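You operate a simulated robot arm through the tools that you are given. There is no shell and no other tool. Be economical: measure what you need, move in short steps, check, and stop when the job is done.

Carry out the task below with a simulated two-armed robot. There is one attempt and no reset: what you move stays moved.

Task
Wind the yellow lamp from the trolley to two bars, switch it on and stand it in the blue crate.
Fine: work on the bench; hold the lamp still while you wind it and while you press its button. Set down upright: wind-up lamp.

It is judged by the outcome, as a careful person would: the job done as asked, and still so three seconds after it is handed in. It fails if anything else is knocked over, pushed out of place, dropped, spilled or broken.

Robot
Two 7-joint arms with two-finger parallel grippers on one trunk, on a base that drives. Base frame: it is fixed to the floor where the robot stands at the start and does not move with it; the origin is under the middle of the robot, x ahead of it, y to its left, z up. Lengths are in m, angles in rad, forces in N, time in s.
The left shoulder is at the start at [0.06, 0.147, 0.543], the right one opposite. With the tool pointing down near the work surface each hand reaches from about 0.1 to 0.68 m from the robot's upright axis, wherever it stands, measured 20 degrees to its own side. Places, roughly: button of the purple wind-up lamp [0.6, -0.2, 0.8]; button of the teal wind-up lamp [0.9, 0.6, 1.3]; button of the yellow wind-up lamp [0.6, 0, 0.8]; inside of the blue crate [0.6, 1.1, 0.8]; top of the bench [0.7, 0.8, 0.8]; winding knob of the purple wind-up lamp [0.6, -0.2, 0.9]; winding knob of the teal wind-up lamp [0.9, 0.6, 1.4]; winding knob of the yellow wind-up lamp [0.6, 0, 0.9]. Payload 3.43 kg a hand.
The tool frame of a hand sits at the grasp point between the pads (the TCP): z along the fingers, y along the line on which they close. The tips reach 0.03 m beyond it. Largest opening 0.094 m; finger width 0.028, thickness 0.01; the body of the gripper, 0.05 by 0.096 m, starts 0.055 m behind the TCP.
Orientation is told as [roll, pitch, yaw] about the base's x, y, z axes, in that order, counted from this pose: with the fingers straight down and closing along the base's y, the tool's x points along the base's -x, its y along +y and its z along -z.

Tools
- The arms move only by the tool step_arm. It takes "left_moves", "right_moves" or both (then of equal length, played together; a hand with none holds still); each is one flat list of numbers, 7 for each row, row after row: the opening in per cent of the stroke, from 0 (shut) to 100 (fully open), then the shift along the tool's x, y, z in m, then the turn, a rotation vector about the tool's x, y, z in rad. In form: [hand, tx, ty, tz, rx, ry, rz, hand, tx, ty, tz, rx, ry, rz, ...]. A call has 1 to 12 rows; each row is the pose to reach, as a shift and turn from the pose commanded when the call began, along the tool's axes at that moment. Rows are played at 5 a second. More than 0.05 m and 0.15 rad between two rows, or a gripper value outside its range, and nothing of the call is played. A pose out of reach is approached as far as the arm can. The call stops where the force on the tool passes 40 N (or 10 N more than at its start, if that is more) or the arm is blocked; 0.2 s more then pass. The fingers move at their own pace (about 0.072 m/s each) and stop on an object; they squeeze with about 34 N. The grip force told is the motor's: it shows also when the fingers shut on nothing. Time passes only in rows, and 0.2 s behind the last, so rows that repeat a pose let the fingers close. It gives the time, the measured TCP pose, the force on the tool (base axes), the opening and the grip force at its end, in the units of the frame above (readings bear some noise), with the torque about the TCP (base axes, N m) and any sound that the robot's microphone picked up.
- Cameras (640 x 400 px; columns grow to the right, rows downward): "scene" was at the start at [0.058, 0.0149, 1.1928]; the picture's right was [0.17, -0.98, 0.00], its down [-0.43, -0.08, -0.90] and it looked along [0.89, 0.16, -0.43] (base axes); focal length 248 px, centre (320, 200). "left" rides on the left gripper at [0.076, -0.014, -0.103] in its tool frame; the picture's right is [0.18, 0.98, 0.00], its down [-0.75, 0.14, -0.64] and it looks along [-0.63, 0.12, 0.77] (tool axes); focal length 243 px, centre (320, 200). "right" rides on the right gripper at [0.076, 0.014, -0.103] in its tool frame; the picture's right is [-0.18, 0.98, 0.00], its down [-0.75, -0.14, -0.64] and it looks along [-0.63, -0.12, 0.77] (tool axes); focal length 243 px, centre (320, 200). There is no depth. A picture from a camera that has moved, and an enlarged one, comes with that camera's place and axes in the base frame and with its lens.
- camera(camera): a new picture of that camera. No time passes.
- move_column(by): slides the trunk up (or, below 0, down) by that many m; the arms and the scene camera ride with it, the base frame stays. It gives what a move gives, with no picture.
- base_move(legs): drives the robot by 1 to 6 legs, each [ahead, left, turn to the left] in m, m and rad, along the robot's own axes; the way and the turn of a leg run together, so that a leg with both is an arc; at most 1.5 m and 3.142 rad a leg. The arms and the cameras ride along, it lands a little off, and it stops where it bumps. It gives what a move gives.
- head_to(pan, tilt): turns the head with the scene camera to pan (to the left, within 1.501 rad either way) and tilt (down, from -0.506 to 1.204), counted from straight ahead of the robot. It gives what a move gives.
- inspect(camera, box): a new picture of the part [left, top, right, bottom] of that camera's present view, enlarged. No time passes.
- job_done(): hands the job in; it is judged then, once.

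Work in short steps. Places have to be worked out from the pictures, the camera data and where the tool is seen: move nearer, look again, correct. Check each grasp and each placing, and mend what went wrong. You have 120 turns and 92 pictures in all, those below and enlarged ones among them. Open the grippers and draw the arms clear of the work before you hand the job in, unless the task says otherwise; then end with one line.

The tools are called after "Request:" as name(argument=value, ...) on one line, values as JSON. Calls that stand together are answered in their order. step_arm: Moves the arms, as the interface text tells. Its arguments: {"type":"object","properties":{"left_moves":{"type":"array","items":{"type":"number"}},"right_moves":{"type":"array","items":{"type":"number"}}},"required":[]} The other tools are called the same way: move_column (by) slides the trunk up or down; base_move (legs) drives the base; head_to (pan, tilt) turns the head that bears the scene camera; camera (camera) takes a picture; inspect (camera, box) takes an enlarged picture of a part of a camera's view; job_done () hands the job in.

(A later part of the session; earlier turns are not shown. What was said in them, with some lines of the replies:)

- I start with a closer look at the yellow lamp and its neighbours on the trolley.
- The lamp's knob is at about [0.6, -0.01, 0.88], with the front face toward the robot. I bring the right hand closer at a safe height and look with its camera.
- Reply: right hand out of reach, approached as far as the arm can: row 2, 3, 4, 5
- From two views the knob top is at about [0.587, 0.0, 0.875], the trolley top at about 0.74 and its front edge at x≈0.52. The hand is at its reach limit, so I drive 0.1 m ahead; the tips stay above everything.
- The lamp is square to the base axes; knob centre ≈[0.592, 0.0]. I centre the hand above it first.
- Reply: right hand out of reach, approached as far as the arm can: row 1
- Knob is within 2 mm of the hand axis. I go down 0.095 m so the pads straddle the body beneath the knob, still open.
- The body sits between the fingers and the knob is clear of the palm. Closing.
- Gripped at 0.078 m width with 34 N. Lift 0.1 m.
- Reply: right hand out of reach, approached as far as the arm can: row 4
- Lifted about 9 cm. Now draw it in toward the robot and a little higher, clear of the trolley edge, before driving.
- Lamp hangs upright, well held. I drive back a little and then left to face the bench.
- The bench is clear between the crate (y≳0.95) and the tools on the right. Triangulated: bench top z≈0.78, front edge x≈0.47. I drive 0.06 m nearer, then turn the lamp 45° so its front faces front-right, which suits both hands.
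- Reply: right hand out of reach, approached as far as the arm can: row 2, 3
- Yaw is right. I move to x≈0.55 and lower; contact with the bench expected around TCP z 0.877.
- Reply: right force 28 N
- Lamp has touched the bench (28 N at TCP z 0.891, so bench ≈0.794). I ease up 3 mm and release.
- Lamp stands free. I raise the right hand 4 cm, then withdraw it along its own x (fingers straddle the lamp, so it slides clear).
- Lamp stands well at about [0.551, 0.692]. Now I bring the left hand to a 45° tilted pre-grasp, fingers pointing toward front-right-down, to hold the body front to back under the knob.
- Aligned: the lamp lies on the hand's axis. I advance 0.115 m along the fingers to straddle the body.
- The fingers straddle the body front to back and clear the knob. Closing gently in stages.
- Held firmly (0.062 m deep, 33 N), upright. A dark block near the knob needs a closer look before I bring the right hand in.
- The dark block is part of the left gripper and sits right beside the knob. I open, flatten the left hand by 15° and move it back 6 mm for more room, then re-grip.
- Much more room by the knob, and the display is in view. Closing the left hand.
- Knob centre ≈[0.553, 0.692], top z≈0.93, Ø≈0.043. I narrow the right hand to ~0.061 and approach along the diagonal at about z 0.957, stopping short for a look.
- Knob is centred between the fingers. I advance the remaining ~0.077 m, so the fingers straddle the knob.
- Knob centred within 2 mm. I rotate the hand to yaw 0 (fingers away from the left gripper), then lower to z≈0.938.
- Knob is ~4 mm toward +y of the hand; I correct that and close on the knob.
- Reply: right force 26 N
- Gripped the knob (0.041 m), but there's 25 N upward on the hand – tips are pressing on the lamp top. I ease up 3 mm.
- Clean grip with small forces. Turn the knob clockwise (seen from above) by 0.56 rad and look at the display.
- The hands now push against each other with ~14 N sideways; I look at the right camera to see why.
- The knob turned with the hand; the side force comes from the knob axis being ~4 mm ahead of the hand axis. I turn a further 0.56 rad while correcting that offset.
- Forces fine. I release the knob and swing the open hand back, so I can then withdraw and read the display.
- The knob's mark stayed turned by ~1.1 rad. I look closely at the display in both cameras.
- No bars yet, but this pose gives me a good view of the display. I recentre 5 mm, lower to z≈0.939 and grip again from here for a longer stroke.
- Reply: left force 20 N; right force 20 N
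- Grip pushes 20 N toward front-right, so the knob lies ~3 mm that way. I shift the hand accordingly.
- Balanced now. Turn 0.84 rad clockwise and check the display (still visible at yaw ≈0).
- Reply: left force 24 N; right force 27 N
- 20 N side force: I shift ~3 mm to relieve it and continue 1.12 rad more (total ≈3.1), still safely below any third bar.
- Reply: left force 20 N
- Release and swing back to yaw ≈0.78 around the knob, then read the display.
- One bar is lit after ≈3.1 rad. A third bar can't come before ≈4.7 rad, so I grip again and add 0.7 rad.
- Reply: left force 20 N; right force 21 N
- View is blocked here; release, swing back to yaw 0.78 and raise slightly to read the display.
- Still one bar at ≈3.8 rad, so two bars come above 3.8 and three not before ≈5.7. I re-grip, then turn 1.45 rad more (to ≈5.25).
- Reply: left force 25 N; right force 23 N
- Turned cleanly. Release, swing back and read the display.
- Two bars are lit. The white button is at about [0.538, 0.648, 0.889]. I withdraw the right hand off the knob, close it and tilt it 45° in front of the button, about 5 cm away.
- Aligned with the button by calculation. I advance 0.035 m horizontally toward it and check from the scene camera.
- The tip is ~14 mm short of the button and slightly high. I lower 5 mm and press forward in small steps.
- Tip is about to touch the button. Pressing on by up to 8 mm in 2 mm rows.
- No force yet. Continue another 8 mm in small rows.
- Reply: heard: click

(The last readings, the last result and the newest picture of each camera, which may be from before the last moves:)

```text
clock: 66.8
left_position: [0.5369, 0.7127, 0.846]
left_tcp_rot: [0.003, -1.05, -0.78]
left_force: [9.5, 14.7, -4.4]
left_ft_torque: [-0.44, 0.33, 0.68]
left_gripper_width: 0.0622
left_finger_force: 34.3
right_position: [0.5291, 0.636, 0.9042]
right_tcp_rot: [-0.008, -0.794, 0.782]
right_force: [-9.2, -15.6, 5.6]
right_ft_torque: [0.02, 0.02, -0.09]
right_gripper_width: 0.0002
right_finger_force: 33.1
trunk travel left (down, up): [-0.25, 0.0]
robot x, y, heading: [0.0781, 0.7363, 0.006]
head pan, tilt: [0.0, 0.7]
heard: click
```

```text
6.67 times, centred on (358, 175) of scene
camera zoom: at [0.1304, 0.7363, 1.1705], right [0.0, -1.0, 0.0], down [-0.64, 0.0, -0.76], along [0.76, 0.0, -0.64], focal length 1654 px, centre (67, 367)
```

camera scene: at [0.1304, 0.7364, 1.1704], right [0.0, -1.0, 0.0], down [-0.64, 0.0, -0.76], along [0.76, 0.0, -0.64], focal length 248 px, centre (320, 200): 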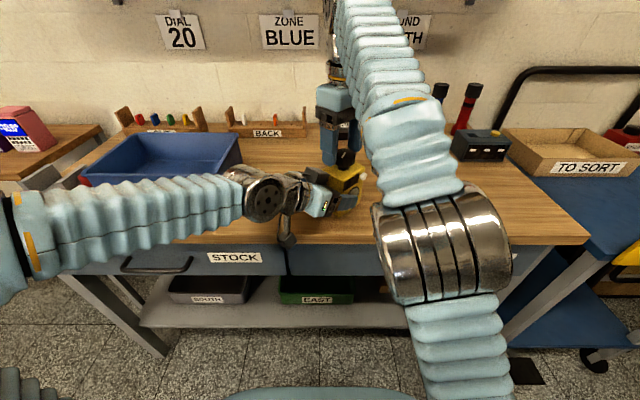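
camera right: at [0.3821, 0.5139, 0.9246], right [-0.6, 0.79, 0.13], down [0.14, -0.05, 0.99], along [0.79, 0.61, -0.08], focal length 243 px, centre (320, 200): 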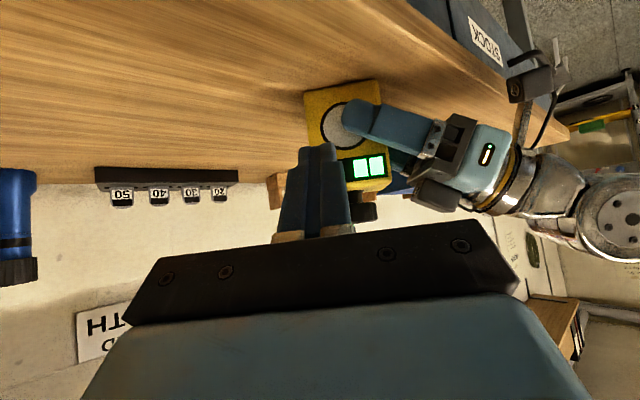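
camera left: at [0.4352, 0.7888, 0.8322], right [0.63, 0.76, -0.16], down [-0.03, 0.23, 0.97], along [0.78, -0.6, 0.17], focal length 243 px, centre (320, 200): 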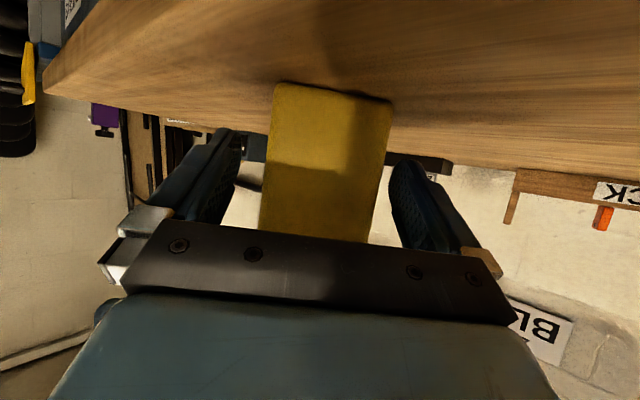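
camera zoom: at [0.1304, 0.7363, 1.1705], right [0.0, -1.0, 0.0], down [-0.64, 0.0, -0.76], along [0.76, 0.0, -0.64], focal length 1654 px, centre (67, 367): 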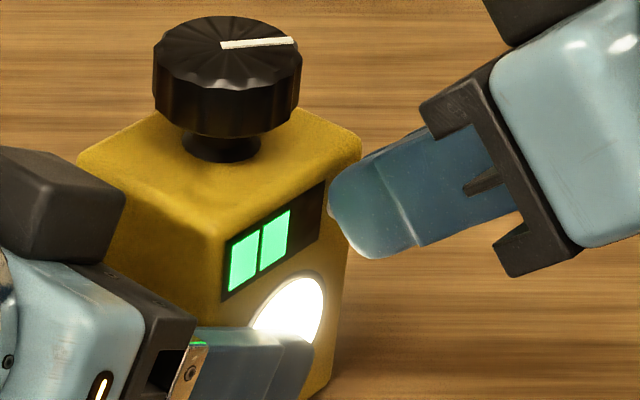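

Click heard and the lamp shines, with two bars still shown. I retreat the right hand straight back and right it to fingers-down.

Request:
step_arm(right_moves=[0, 0.02, 0, -0.02, 0, 0, 0, 0, 0.04, 0, -0.04, 0, 0, 0, 0, 0.07, 0, -0.07, 0, 0, 0, 0, 0.07, 0, -0.08, 0, 0.14, 0, 30, 0.065, 0, -0.09, 0, 0.28, 0, 60, 0.06, 0, -0.1, 0, 0.42, 0, 100, 0.055, 0, -0.11, 0, 0.56, 0, 100, 0.05, 0, -0.12, 0, 0.7, 0, 100, 0.05, 0, -0.125, 0, 0.79, 0])

Request:
camera(camera="scene")

```text
clock: 68.8
left_position: [0.5359, 0.7093, 0.8466]
left_tcp_rot: [0.005, -1.048, -0.787]
left_force: [0.8, 0.3, -1.8]
left_ft_torque: [0.02, 0.02, 0.0]
left_gripper_width: 0.062
left_finger_force: 34.2
right_position: [0.4389, 0.5511, 0.9564]
right_tcp_rot: [-0.004, -0.004, 0.781]
right_force: [-0.3, -0.7, -0.7]
right_ft_torque: [0.02, -0.03, 0.0]
right_gripper_width: 0.0939
right_finger_force: 0.0
trunk travel left (down, up): [-0.25, 0.0]
robot x, y, heading: [0.078, 0.7359, 0.006]
head pan, tilt: [0.0, 0.7]
```

```text
31 pictures are left
camera scene: at [0.1304, 0.7363, 1.1704], right [0.0, -1.0, 0.0], down [-0.64, 0.0, -0.76], along [0.76, 0.0, -0.64], focal length 248 px, centre (320, 200)
```

scene: 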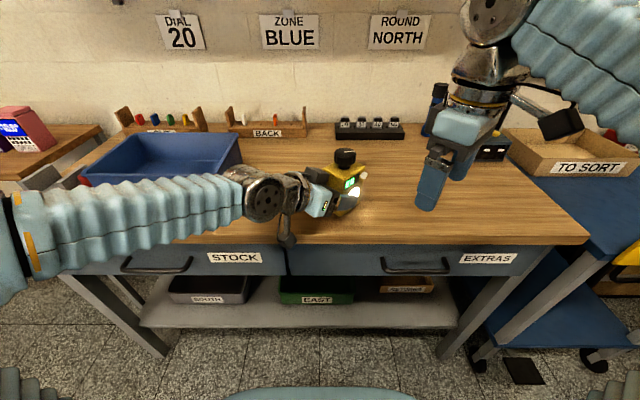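

Now open the left hand and back it straight out along its fingers.

Request:
step_arm(left_moves=[60, 0, 0, 0, 0, 0, 0, 100, 0, 0, 0, 0, 0, 0, 100, 0, 0, -0.03, 0, 0, 0, 100, 0, 0, -0.07, 0, 0, 0, 100, 0, 0, -0.11, 0, 0, 0, 100, 0, 0, -0.14, 0, 0, 0])

Request:
inspect(camera="scene", box=[240, 110, 440, 235])

```text
clock: 70.2
left_position: [0.4491, 0.7982, 0.9174]
left_tcp_rot: [0.004, -1.049, -0.783]
left_force: [-0.7, -0.7, -0.5]
left_ft_torque: [-0.03, -0.01, -0.04]
left_gripper_width: 0.0941
left_finger_force: 0.1
right_position: [0.439, 0.5508, 0.9555]
right_tcp_rot: [-0.006, -0.005, 0.78]
right_force: [0.5, -0.9, -0.1]
right_ft_torque: [0.02, 0.01, -0.01]
right_gripper_width: 0.0939
right_finger_force: 0.0
trunk travel left (down, up): [-0.25, 0.0]
robot x, y, heading: [0.0751, 0.7377, 0.01]
head pan, tilt: [0.0, 0.7]
```

```text
3.20 times, centred on (340, 172) of scene
camera zoom: at [0.1305, 0.7363, 1.1704], right [0.0, -1.0, 0.0], down [-0.64, 0.0, -0.76], along [0.76, 0.0, -0.64], focal length 794 px, centre (256, 288)
```

zoom: 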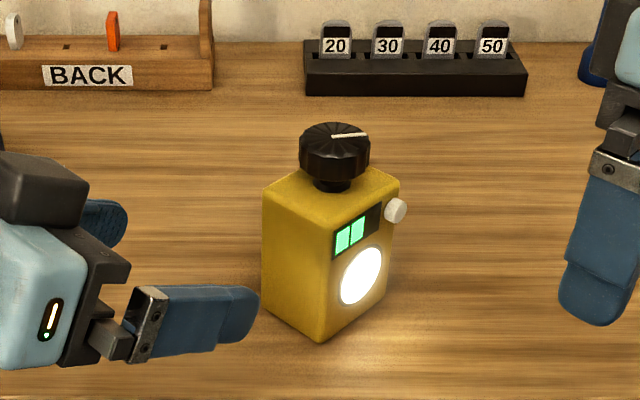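

Lamp stands upright, lit, two bars. I lift the left hand up and back to fingers-down, high and out of the way.

Request:
step_arm(left_moves=[100, -0.001, 0.008, -0.022, 0, 0.0, 0, 100, -0.002, 0.016, -0.044, 0, 0.14, 0, 100, -0.003, 0.024, -0.066, 0, 0.28, 0, 100, -0.004, 0.032, -0.088, 0, 0.42, 0, 100, -0.005, 0.04, -0.11, 0, 0.56, 0, 100, -0.006, 0.048, -0.132, 0, 0.7, 0, 100, -0.008, 0.056, -0.152, 0, 0.84, 0, 100, -0.008, 0.056, -0.152, 0, 0.98, 0, 100, -0.008, 0.056, -0.152, 0, 1.047, 0])

Request:
camera(camera="scene")

```text
clock: 72.2
left_position: [0.392, 0.933, 1.005]
left_tcp_rot: [-0.001, -0.079, -0.775]
left_force: [0.3, 0.8, 0.6]
left_ft_torque: [0.0, 0.0, 0.04]
left_gripper_width: 0.0941
left_finger_force: 0.1
left hand out of reach, approached as far as the arm can: row 9
right_position: [0.4402, 0.5511, 0.956]
right_tcp_rot: [-0.003, -0.005, 0.78]
right_force: [0.3, -0.6, -0.1]
right_ft_torque: [0.01, 0.03, -0.02]
right_gripper_width: 0.0939
right_finger_force: 0.1
trunk travel left (down, up): [-0.25, 0.0]
robot x, y, heading: [0.0793, 0.7416, 0.006]
head pan, tilt: [0.0, 0.7]
```

```text
29 pictures are left
camera scene: at [0.1307, 0.7362, 1.1704], right [0.0, -1.0, 0.0], down [-0.64, 0.0, -0.76], along [0.76, 0.0, -0.64], focal length 248 px, centre (320, 200)
```

scene: 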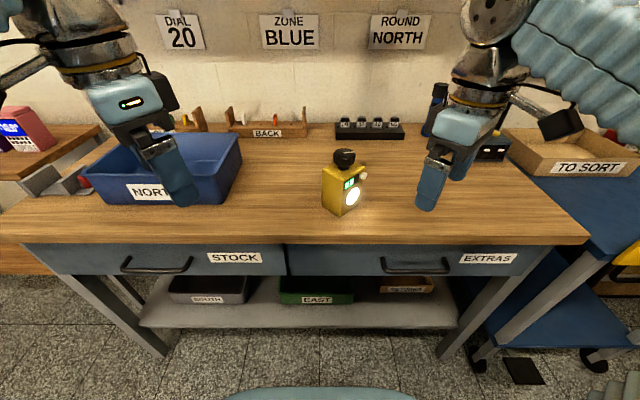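

Now the right hand goes back over the lamp in the straddling top grasp; first align above it at z≈0.95.

Request:
step_arm(right_moves=[100, 0, 0.0205, 0.004, 0, 0, 0, 100, -0.045, 0.0205, 0.004, 0, 0, 0, 100, -0.09, 0.0205, 0.004, 0, 0, 0, 100, -0.135, 0.0205, 0.004, 0, 0, 0, 100, -0.1765, 0.0205, 0.004, 0, 0, 0])

Request:
camera(camera="right")

```text
clock: 73.4
left_position: [0.392, 0.9324, 1.005]
left_tcp_rot: [-0.002, -0.079, -0.777]
left_force: [0.5, -1.0, 0.4]
left_ft_torque: [0.03, -0.02, 0.04]
left_gripper_width: 0.094
left_finger_force: 0.0
right_position: [0.5498, 0.6913, 0.9556]
right_tcp_rot: [-0.007, -0.007, 0.782]
right_force: [0.5, -0.8, -0.2]
right_ft_torque: [0.08, 0.03, 0.0]
right_gripper_width: 0.0936
right_finger_force: 0.1
trunk travel left (down, up): [-0.25, 0.0]
robot x, y, heading: [0.0781, 0.7388, 0.003]
head pan, tilt: [0.0, 0.7]
```

```text
28 pictures are left
camera right: at [0.4851, 0.6475, 1.058], right [-0.56, 0.83, 0.0], down [0.63, 0.43, 0.65], along [0.54, 0.36, -0.76], focal length 243 px, centre (320, 200)
```

right: 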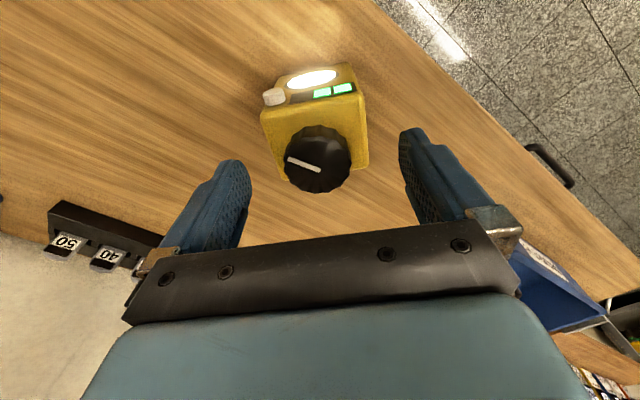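

Well centred on the knob. Lower to z≈0.89 and close.

Request:
step_arm(right_moves=[100, 0, 0, 0.02, 0, 0, 0, 100, 0, 0, 0.045, 0, 0, 0, 100, 0, 0, 0.065, 0, 0, 0, 70, 0, 0, 0.065, 0, 0, 0, 30, 0, 0, 0.065, 0, 0, 0, 0, 0, 0, 0.065, 0, 0, 0, 0, 0, 0, 0.065, 0, 0, 0])

Request:
camera(camera="right")

```text
clock: 75.0
left_position: [0.3921, 0.9331, 1.0052]
left_tcp_rot: [-0.001, -0.081, -0.776]
left_force: [-0.5, 0.6, 0.7]
left_ft_torque: [-0.02, 0.03, 0.01]
left_gripper_width: 0.0941
left_finger_force: 0.1
right_position: [0.5504, 0.6904, 0.8881]
right_tcp_rot: [-0.004, -0.005, 0.78]
right_force: [0.2, -0.4, 0.0]
right_ft_torque: [0.03, 0.0, -0.01]
right_gripper_width: 0.0761
right_finger_force: 33.9
trunk travel left (down, up): [-0.25, 0.0]
robot x, y, heading: [0.0777, 0.7342, -0.003]
head pan, tilt: [0.0, 0.7]
```

```text
27 pictures are left
camera right: at [0.4857, 0.6473, 0.9904], right [-0.56, 0.83, 0.0], down [0.63, 0.43, 0.65], along [0.54, 0.36, -0.76], focal length 243 px, centre (320, 200)
```

right: 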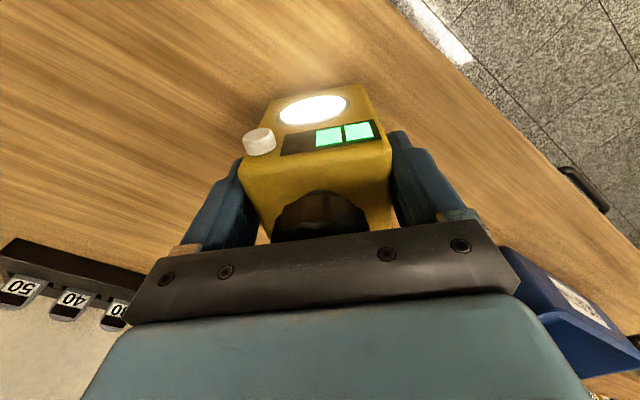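

Gripped (0.076 m). Lift straight up, then draw it in and turn it back to yaw 0.

Request:
step_arm(right_moves=[0, 0, 0, -0.02, 0, 0, 0, 0, 0, 0, -0.05, 0, 0, 0, 0, 0.024, 0.012, -0.065, 0, 0, 0.13, 0, 0.048, 0.024, -0.08, 0, 0, 0.26, 0, 0.072, 0.036, -0.09, 0, 0, 0.39, 0, 0.096, 0.048, -0.1, 0, 0, 0.52, 0, 0.12, 0.06, -0.11, 0, 0, 0.65, 0, 0.142, 0.07, -0.115, 0, 0, 0.78])

Request:
head_to(pan=0.5, tilt=0.65)

Request:
camera(camera="scene")

```text
clock: 76.8
left_position: [0.3902, 0.9334, 1.004]
left_tcp_rot: [-0.001, -0.082, -0.775]
left_force: [-1.8, -0.5, 1.7]
left_ft_torque: [-0.02, -0.08, 0.02]
left_gripper_width: 0.0942
left_finger_force: 0.0
right_position: [0.3989, 0.6429, 1.0031]
right_tcp_rot: [0.001, -0.009, 0.014]
right_force: [1.1, -5.3, -1.9]
right_ft_torque: [0.38, 0.12, -0.04]
right_gripper_width: 0.0758
right_finger_force: 33.4
trunk travel left (down, up): [-0.25, 0.0]
robot x, y, heading: [0.0792, 0.7357, 0.002]
head pan, tilt: [0.0, 0.7]
```

```text
clock: 77.7
left_position: [0.393, 0.9328, 1.0046]
left_tcp_rot: [-0.003, -0.079, -0.776]
left_force: [0.2, -0.1, -1.0]
left_ft_torque: [0.02, -0.01, -0.01]
left_gripper_width: 0.094
left_finger_force: 0.0
right_position: [0.4001, 0.6433, 1.0031]
right_tcp_rot: [-0.002, -0.005, 0.021]
right_force: [0.3, 0.4, -1.7]
right_ft_torque: [0.0, -0.01, 0.02]
right_gripper_width: 0.0759
right_finger_force: 34.5
trunk travel left (down, up): [-0.25, 0.0]
robot x, y, heading: [0.0773, 0.7382, 0.004]
head pan, tilt: [0.499, 0.649]
```

```text
26 pictures are left
camera scene: at [0.1216, 0.7778, 1.1748], right [0.48, -0.88, 0.0], down [-0.53, -0.29, -0.8], along [0.7, 0.38, -0.6], focal length 248 px, centre (320, 200)
```

scene: 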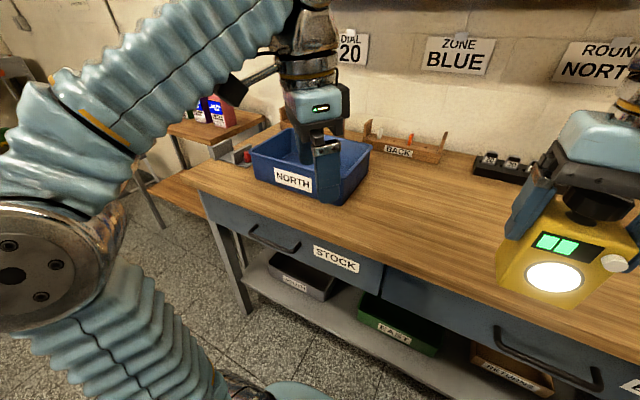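

Lamp is held, lit, two bars. Crate measured: x≈0.56–0.73, y≈0.96–1.22, rim ≈0.885. To reach over its rim I drive left and turn the right shoulder toward it.

Request:
base_move(legs=[[0, 0.43, 0], [0, 0, 0.55]])

Request:
head_to(pan=-0.5, tilt=0.7)

Request:
camera(camera="scene")

```text
clock: 81.9
left_position: [0.2347, 1.497, 1.0044]
left_tcp_rot: [-0.001, -0.08, -0.21]
left_force: [0.3, -0.3, 0.6]
left_ft_torque: [0.01, 0.0, -0.03]
left_gripper_width: 0.0941
left_finger_force: 0.1
right_position: [0.4019, 1.2553, 1.0026]
right_tcp_rot: [0.002, -0.007, 0.569]
right_force: [1.1, -0.1, -1.0]
right_ft_torque: [0.03, 0.03, 0.01]
right_gripper_width: 0.0762
right_finger_force: 34.1
trunk travel left (down, up): [-0.25, 0.0]
robot x, y, heading: [0.0748, 1.1631, 0.571]
head pan, tilt: [0.499, 0.649]
```

```text
clock: 83.2
left_position: [0.235, 1.498, 1.0044]
left_tcp_rot: [0.0, -0.079, -0.21]
left_force: [-0.1, -0.6, -0.1]
left_ft_torque: [-0.04, 0.03, 0.0]
left_gripper_width: 0.0942
left_finger_force: 0.1
right_position: [0.4006, 1.255, 1.0024]
right_tcp_rot: [0.0, -0.007, 0.568]
right_force: [-0.1, 0.2, -1.5]
right_ft_torque: [0.03, 0.03, 0.0]
right_gripper_width: 0.076
right_finger_force: 34.0
trunk travel left (down, up): [-0.25, 0.0]
robot x, y, heading: [0.077, 1.1648, 0.567]
head pan, tilt: [-0.499, 0.7]
```

```text
25 pictures are left
camera scene: at [0.1322, 1.1531, 1.1705], right [0.07, -1.0, 0.0], down [-0.64, -0.05, -0.76], along [0.76, 0.06, -0.64], focal length 248 px, centre (320, 200)
```

scene: 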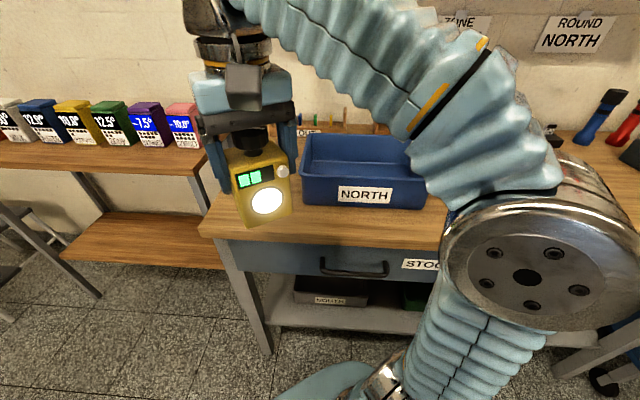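

The crate is right ahead and looks empty. A closer look at its rim and inside.

Request:
inspect(camera="scene", box=[290, 115, 434, 215])

```text
4.00 times, centred on (362, 165) of scene
camera zoom: at [0.1322, 1.1531, 1.1705], right [0.07, -1.0, 0.0], down [-0.64, -0.05, -0.76], along [0.76, 0.06, -0.64], focal length 992 px, centre (152, 340)
```

zoom: 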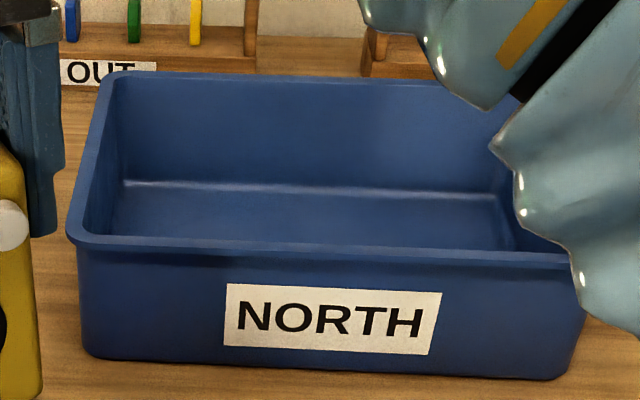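

Crate spans x≈0.555–0.75, y≈0.97–1.23, rim ≈0.88, empty. I bring the lamp in front of it at y≈1.10, turned to yaw 0.

Request:
step_arm(right_moves=[0, 0.0167, -0.0261, 0, 0, 0, 0.115, 0, 0.0334, -0.0522, 0, 0, 0, 0.23, 0, 0.05, -0.0784, 0, 0, 0, 0.345, 0, 0.0667, -0.1046, 0, 0, 0, 0.46, 0, 0.0834, -0.1307, 0, 0, 0, 0.568])

```text
clock: 84.4
left_position: [0.2358, 1.4993, 1.0046]
left_tcp_rot: [-0.002, -0.079, -0.209]
left_force: [0.2, 1.0, 0.6]
left_ft_torque: [-0.03, -0.01, 0.0]
left_gripper_width: 0.094
left_finger_force: 0.0
right_position: [0.3973, 1.1024, 0.9906]
right_tcp_rot: [0.006, -0.007, -0.002]
right_force: [-0.3, 0.1, -1.7]
right_ft_torque: [-0.02, 0.01, -0.02]
right_gripper_width: 0.0759
right_finger_force: 33.9
right hand out of reach, approached as far as the arm can: row 3, 4, 5
trunk travel left (down, up): [-0.25, 0.0]
robot x, y, heading: [0.0714, 1.1646, 0.568]
head pan, tilt: [-0.499, 0.7]
```

Height is limited here with the tool straight down. I test with the fingers tilted 0.4 rad forward, which should give more height and reach; still short of the crate.

Request:
step_arm(right_moves=[0, -0.015, 0, 0, 0, -0.13, 0, 0, -0.03, 0, -0.01, 0, -0.26, 0, 0, -0.045, 0, -0.02, 0, -0.4, 0, 0, -0.06, 0, -0.03, 0, -0.4, 0])

```text
clock: 85.4
left_position: [0.2351, 1.4987, 1.0053]
left_tcp_rot: [-0.001, -0.08, -0.211]
left_force: [0.0, 0.3, -0.6]
left_ft_torque: [0.01, -0.02, 0.03]
left_gripper_width: 0.094
left_finger_force: 0.0
right_position: [0.4585, 1.102, 1.0209]
right_tcp_rot: [0.004, -0.406, -0.002]
right_force: [0.0, -0.7, -1.7]
right_ft_torque: [0.01, 0.01, 0.01]
right_gripper_width: 0.0756
right_finger_force: 34.2
trunk travel left (down, up): [-0.25, 0.0]
robot x, y, heading: [0.0776, 1.1629, 0.572]
head pan, tilt: [-0.499, 0.7]
```

Works: z 1.02 with the lamp's lowest point ≈0.92, well above the rim. Now move forward over the crate, in two stages.

Request:
step_arm(right_moves=[0, -0.0368, 0, 0.0158, 0, 0, 0, 0, -0.0735, 0, 0.0316, 0, 0, 0, 0, -0.11, 0, 0.0474, 0, 0, 0])

Request:
camera(camera="scene")

```text
clock: 86.2
left_position: [0.2345, 1.4986, 1.0047]
left_tcp_rot: [-0.001, -0.079, -0.21]
left_force: [0.1, 0.4, 0.7]
left_ft_torque: [0.02, -0.03, 0.0]
left_gripper_width: 0.0942
left_finger_force: 0.0
right_position: [0.5797, 1.1031, 1.0196]
right_tcp_rot: [0.005, -0.407, 0.0]
right_force: [0.0, 0.5, -0.6]
right_ft_torque: [0.01, 0.03, 0.0]
right_gripper_width: 0.0757
right_finger_force: 33.8
trunk travel left (down, up): [-0.25, 0.0]
robot x, y, heading: [0.0755, 1.1649, 0.576]
head pan, tilt: [-0.499, 0.7]
```

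```text
23 pictures are left
camera scene: at [0.1321, 1.1529, 1.1704], right [0.07, -1.0, 0.0], down [-0.64, -0.05, -0.76], along [0.76, 0.06, -0.64], focal length 248 px, centre (320, 200)
```

scene: 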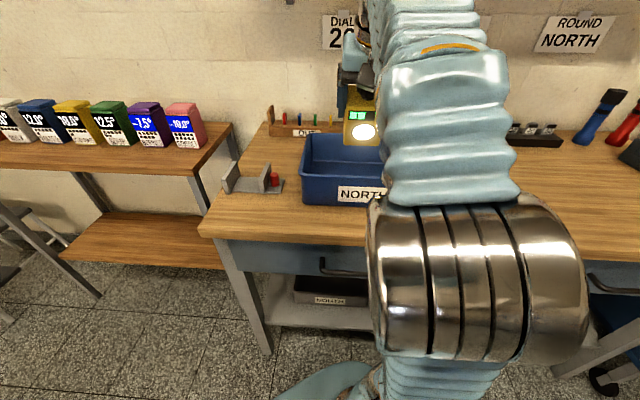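

Lamp is over the front rim. I move on to x≈0.64 and lower, still tilted, to z≈0.96.

Request:
step_arm(right_moves=[0, -0.028, 0, 0.012, 0, 0, 0, 0, -0.0551, 0, 0.0237, 0, 0, 0, 0, -0.0432, 0, 0.0513, 0, 0, 0, 0, -0.0314, 0, 0.0788, 0, 0, 0])

Request:
camera(camera="right")

```text
clock: 87.2
left_position: [0.2348, 1.4986, 1.0041]
left_tcp_rot: [0.0, -0.08, -0.211]
left_force: [0.5, -0.3, 0.1]
left_ft_torque: [-0.02, -0.04, 0.0]
left_gripper_width: 0.0939
left_finger_force: 0.1
right_position: [0.6406, 1.1027, 0.9594]
right_tcp_rot: [0.005, -0.407, -0.002]
right_force: [-0.1, 1.1, -1.2]
right_ft_torque: [-0.02, 0.01, -0.01]
right_gripper_width: 0.0763
right_finger_force: 33.5
trunk travel left (down, up): [-0.25, 0.0]
robot x, y, heading: [0.0733, 1.1647, 0.571]
head pan, tilt: [-0.499, 0.7]
```

```text
22 pictures are left
camera right: at [0.5291, 1.117, 1.0223], right [0.17, 0.98, 0.08], down [0.44, -0.15, 0.89], along [0.88, -0.12, -0.46], focal length 243 px, centre (320, 200)
```

right: 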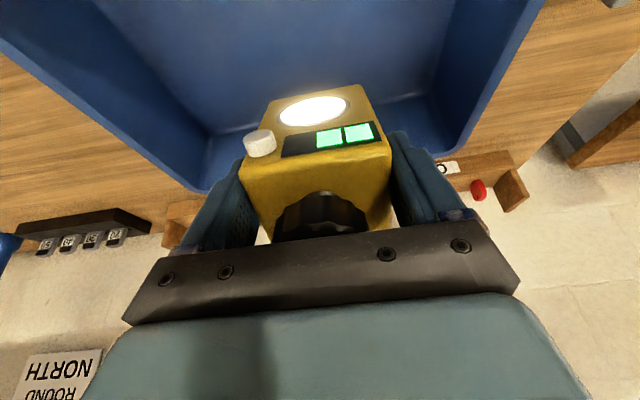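

Lamp is centred in the crate. I right it while lowering 3 cm.

Request:
step_arm(right_moves=[0, 0.004, 0, 0.0092, 0, 0.135, 0, 0, 0.008, 0, 0.0184, 0, 0.27, 0, 0, 0.0119, 0, 0.0276, 0, 0.4, 0, 0, 0.0119, 0, 0.0276, 0, 0.405, 0])

Request:
camera(camera="right")

```text
clock: 88.2
left_position: [0.2356, 1.4978, 1.0043]
left_tcp_rot: [-0.001, -0.08, -0.209]
left_force: [0.8, -0.8, 0.1]
left_ft_torque: [-0.03, 0.02, -0.03]
left_gripper_width: 0.0939
left_finger_force: 0.2
right_position: [0.64, 1.1036, 0.9298]
right_tcp_rot: [0.007, 0.002, -0.003]
right_force: [-0.5, 0.7, -1.4]
right_ft_torque: [-0.05, 0.04, 0.02]
right_gripper_width: 0.0759
right_finger_force: 34.3
trunk travel left (down, up): [-0.25, 0.0]
robot x, y, heading: [0.0728, 1.167, 0.575]
head pan, tilt: [-0.499, 0.7]
```

```text
21 pictures are left
camera right: at [0.5635, 1.1173, 1.0316], right [0.19, 0.98, 0.0], down [0.75, -0.15, 0.64], along [0.63, -0.12, -0.77], focal length 243 px, centre (320, 200)
```

right: 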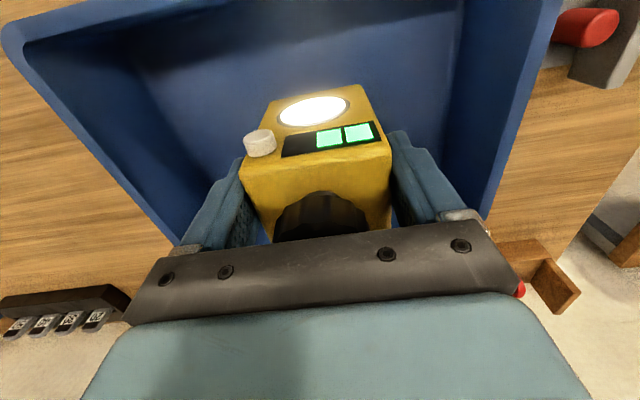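

Upright and centred. Lower gently to the crate floor, expected at TCP z≈0.895.

Request:
step_arm(right_moves=[0, 0, 0, 0.015, 0, 0, 0, 0, 0, 0, 0.026, 0, 0, 0, 0, 0, 0, 0.031, 0, 0, 0, 0, 0, 0, 0.034, 0, 0, 0])

```text
clock: 89.2
left_position: [0.2351, 1.4979, 1.0039]
left_tcp_rot: [-0.001, -0.08, -0.209]
left_force: [0.3, -0.2, -0.1]
left_ft_torque: [0.01, -0.01, -0.01]
left_gripper_width: 0.0939
left_finger_force: 0.0
right_position: [0.6395, 1.1032, 0.8971]
right_tcp_rot: [0.005, 0.002, -0.001]
right_force: [0.4, 0.1, -2.9]
right_ft_torque: [-0.05, 0.02, 0.04]
right_gripper_width: 0.0759
right_finger_force: 34.1
trunk travel left (down, up): [-0.25, 0.0]
robot x, y, heading: [0.0721, 1.1641, 0.571]
head pan, tilt: [-0.499, 0.7]
```

No contact yet; continue in 1.5 mm rows.

Request:
step_arm(right_moves=[0, 0, 0, 0.0015, 0, 0, 0, 0, 0, 0, 0.003, 0, 0, 0, 0, 0, 0, 0.0045, 0, 0, 0])

```text
clock: 90.0
left_position: [0.2343, 1.4985, 1.0043]
left_tcp_rot: [-0.001, -0.08, -0.209]
left_force: [0.4, 0.4, -1.0]
left_ft_torque: [0.01, -0.01, 0.01]
left_gripper_width: 0.0939
left_finger_force: 0.1
right_position: [0.6395, 1.1039, 0.8931]
right_tcp_rot: [0.005, -0.004, 0.001]
right_force: [1.5, -1.4, 16.2]
right_ft_torque: [-0.42, -0.62, 0.08]
right_gripper_width: 0.0761
right_finger_force: 34.0
trunk travel left (down, up): [-0.25, 0.0]
robot x, y, heading: [0.079, 1.1621, 0.574]
head pan, tilt: [-0.499, 0.7]
```

Contact with the crate floor (16 N at z 0.893). Ease 1 mm and open.

Request:
step_arm(right_moves=[0, 0, 0, -0.001, 0, 0, 0, 50, 0, 0, -0.001, 0, 0, 0, 100, 0, 0, -0.001, 0, 0, 0, 100, 0, 0, -0.001, 0, 0, 0])

Request:
camera(camera="right")

```text
clock: 91.0
left_position: [0.2349, 1.4985, 1.0044]
left_tcp_rot: [-0.003, -0.081, -0.21]
left_force: [-0.7, 0.4, 0.3]
left_ft_torque: [0.0, -0.01, 0.02]
left_gripper_width: 0.0941
left_finger_force: 0.0
right_position: [0.6398, 1.1047, 0.8924]
right_tcp_rot: [0.003, 0.002, 0.001]
right_force: [-0.2, 0.2, -0.4]
right_ft_torque: [0.02, -0.01, 0.0]
right_gripper_width: 0.0938
right_finger_force: 0.1
trunk travel left (down, up): [-0.25, 0.0]
robot x, y, heading: [0.0737, 1.1628, 0.574]
head pan, tilt: [-0.499, 0.7]
```

```text
20 pictures are left
camera right: at [0.5633, 1.1175, 0.9945], right [0.18, 0.98, 0.0], down [0.75, -0.14, 0.64], along [0.63, -0.12, -0.77], focal length 243 px, centre (320, 200)
```

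right: 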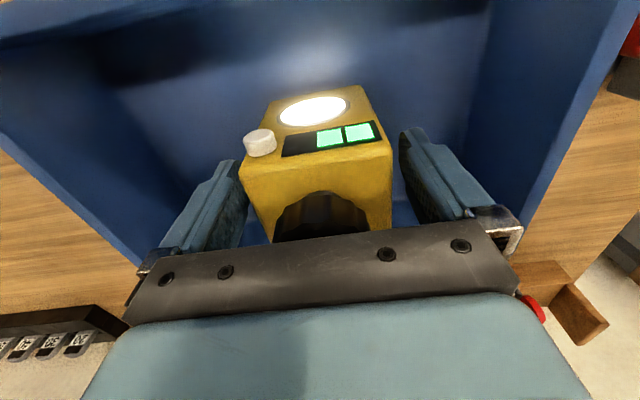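

Fingers are free on both sides. Raise 5 cm straight up, then draw back toward the robot over the front rim.

Request:
step_arm(right_moves=[100, 0, 0, -0.02, 0, 0, 0, 100, 0, 0, -0.04, 0, 0, 0, 100, 0, 0, -0.052, 0, 0, 0, 100, 0.04, 0, -0.055, 0, 0, 0, 100, 0.08, 0, -0.06, 0, 0, 0, 100, 0.12, 0, -0.07, 0, 0, 0, 100, 0.16, 0, -0.08, 0, 0, 0, 100, 0.2, 0, -0.085, 0, 0, 0, 100, 0.24, -0.03, -0.085, 0, 0, 0])

Request:
camera(camera="scene")

```text
clock: 93.0
left_position: [0.2353, 1.4982, 1.0045]
left_tcp_rot: [-0.002, -0.081, -0.209]
left_force: [0.5, 0.8, -0.9]
left_ft_torque: [-0.05, 0.08, 0.01]
left_gripper_width: 0.0938
left_finger_force: 0.0
right_position: [0.4021, 1.0748, 0.9763]
right_tcp_rot: [0.003, 0.0, 0.0]
right_force: [0.0, 0.0, 0.4]
right_ft_torque: [-0.01, 0.0, 0.0]
right_gripper_width: 0.094
right_finger_force: 0.2
trunk travel left (down, up): [-0.25, 0.0]
robot x, y, heading: [0.0746, 1.1601, 0.577]
head pan, tilt: [-0.499, 0.7]
```

```text
19 pictures are left
camera scene: at [0.1324, 1.1534, 1.1705], right [0.07, -1.0, 0.0], down [-0.64, -0.05, -0.76], along [0.76, 0.06, -0.64], focal length 248 px, centre (320, 200)
```

scene: 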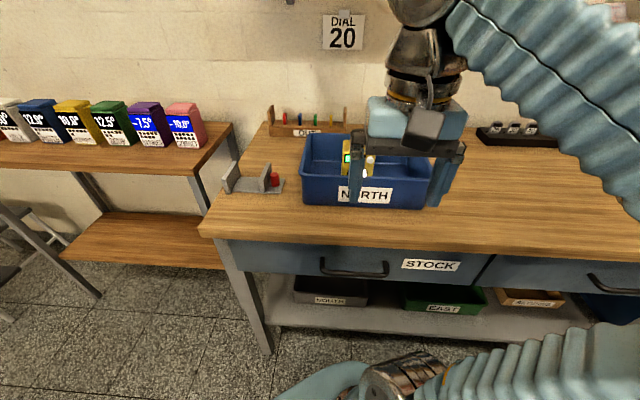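

The lamp stands inside the crate. I back the robot away a bit so the arms are clear and verify.

Request:
base_move(legs=[[-0.15, 0, 0]])

Request:
step_arm(right_moves=[100, 0, -0.05, 0, 0, 0, 0, 100, 0, -0.1, 0, 0, 0, 0, 100, 0, -0.15, 0, 0, 0, 0])

Request:
inspect(camera="scene", box=[260, 90, 420, 190])

```text
clock: 94.3
left_position: [0.1088, 1.4168, 1.0043]
left_tcp_rot: [-0.001, -0.08, -0.205]
left_force: [0.5, 0.1, -0.4]
left_ft_torque: [-0.03, 0.02, -0.01]
left_gripper_width: 0.0941
left_finger_force: 0.2
right_position: [0.2784, 0.9963, 0.9769]
right_tcp_rot: [0.004, 0.0, 0.004]
right_force: [0.5, 0.4, 0.3]
right_ft_torque: [-0.01, 0.03, -0.01]
right_gripper_width: 0.0939
right_finger_force: 0.1
trunk travel left (down, up): [-0.25, 0.0]
robot x, y, heading: [-0.0479, 1.0811, 0.577]
head pan, tilt: [-0.499, 0.7]
```

```text
clock: 95.1
left_position: [0.1087, 1.4182, 1.0054]
left_tcp_rot: [-0.002, -0.08, -0.204]
left_force: [0.6, 0.6, -0.4]
left_ft_torque: [0.01, -0.01, -0.02]
left_gripper_width: 0.094
left_finger_force: 0.1
right_position: [0.2778, 0.8474, 0.9755]
right_tcp_rot: [0.003, 0.0, 0.004]
right_force: [0.3, 0.3, 0.3]
right_ft_torque: [-0.01, 0.0, -0.01]
right_gripper_width: 0.094
right_finger_force: 0.1
trunk travel left (down, up): [-0.25, 0.0]
robot x, y, heading: [-0.0504, 1.0827, 0.574]
head pan, tilt: [-0.499, 0.7]
```

```text
4.00 times, centred on (340, 140) of scene
camera zoom: at [0.0075, 1.0727, 1.1705], right [0.08, -1.0, 0.0], down [-0.64, -0.05, -0.76], along [0.76, 0.06, -0.64], focal length 992 px, centre (240, 440)
```

zoom: 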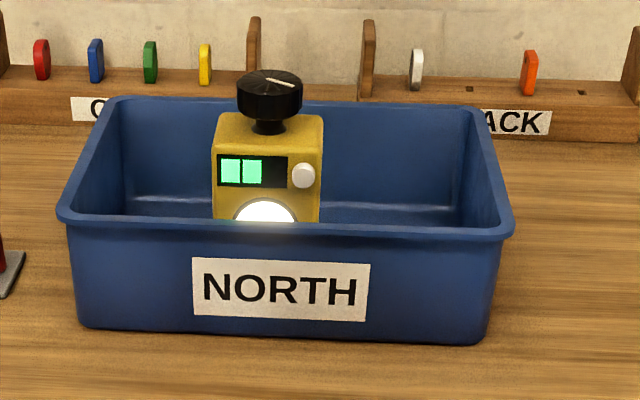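

The lamp stands upright in the blue crate, lit, with two bars; both hands are open and clear. Handing in.

Request:
job_done()

```text
The job is handed in.
```

The yellow lamp is wound to two bars, switched on, and standing upright in the blue crate; both grippers are open and clear of the work.
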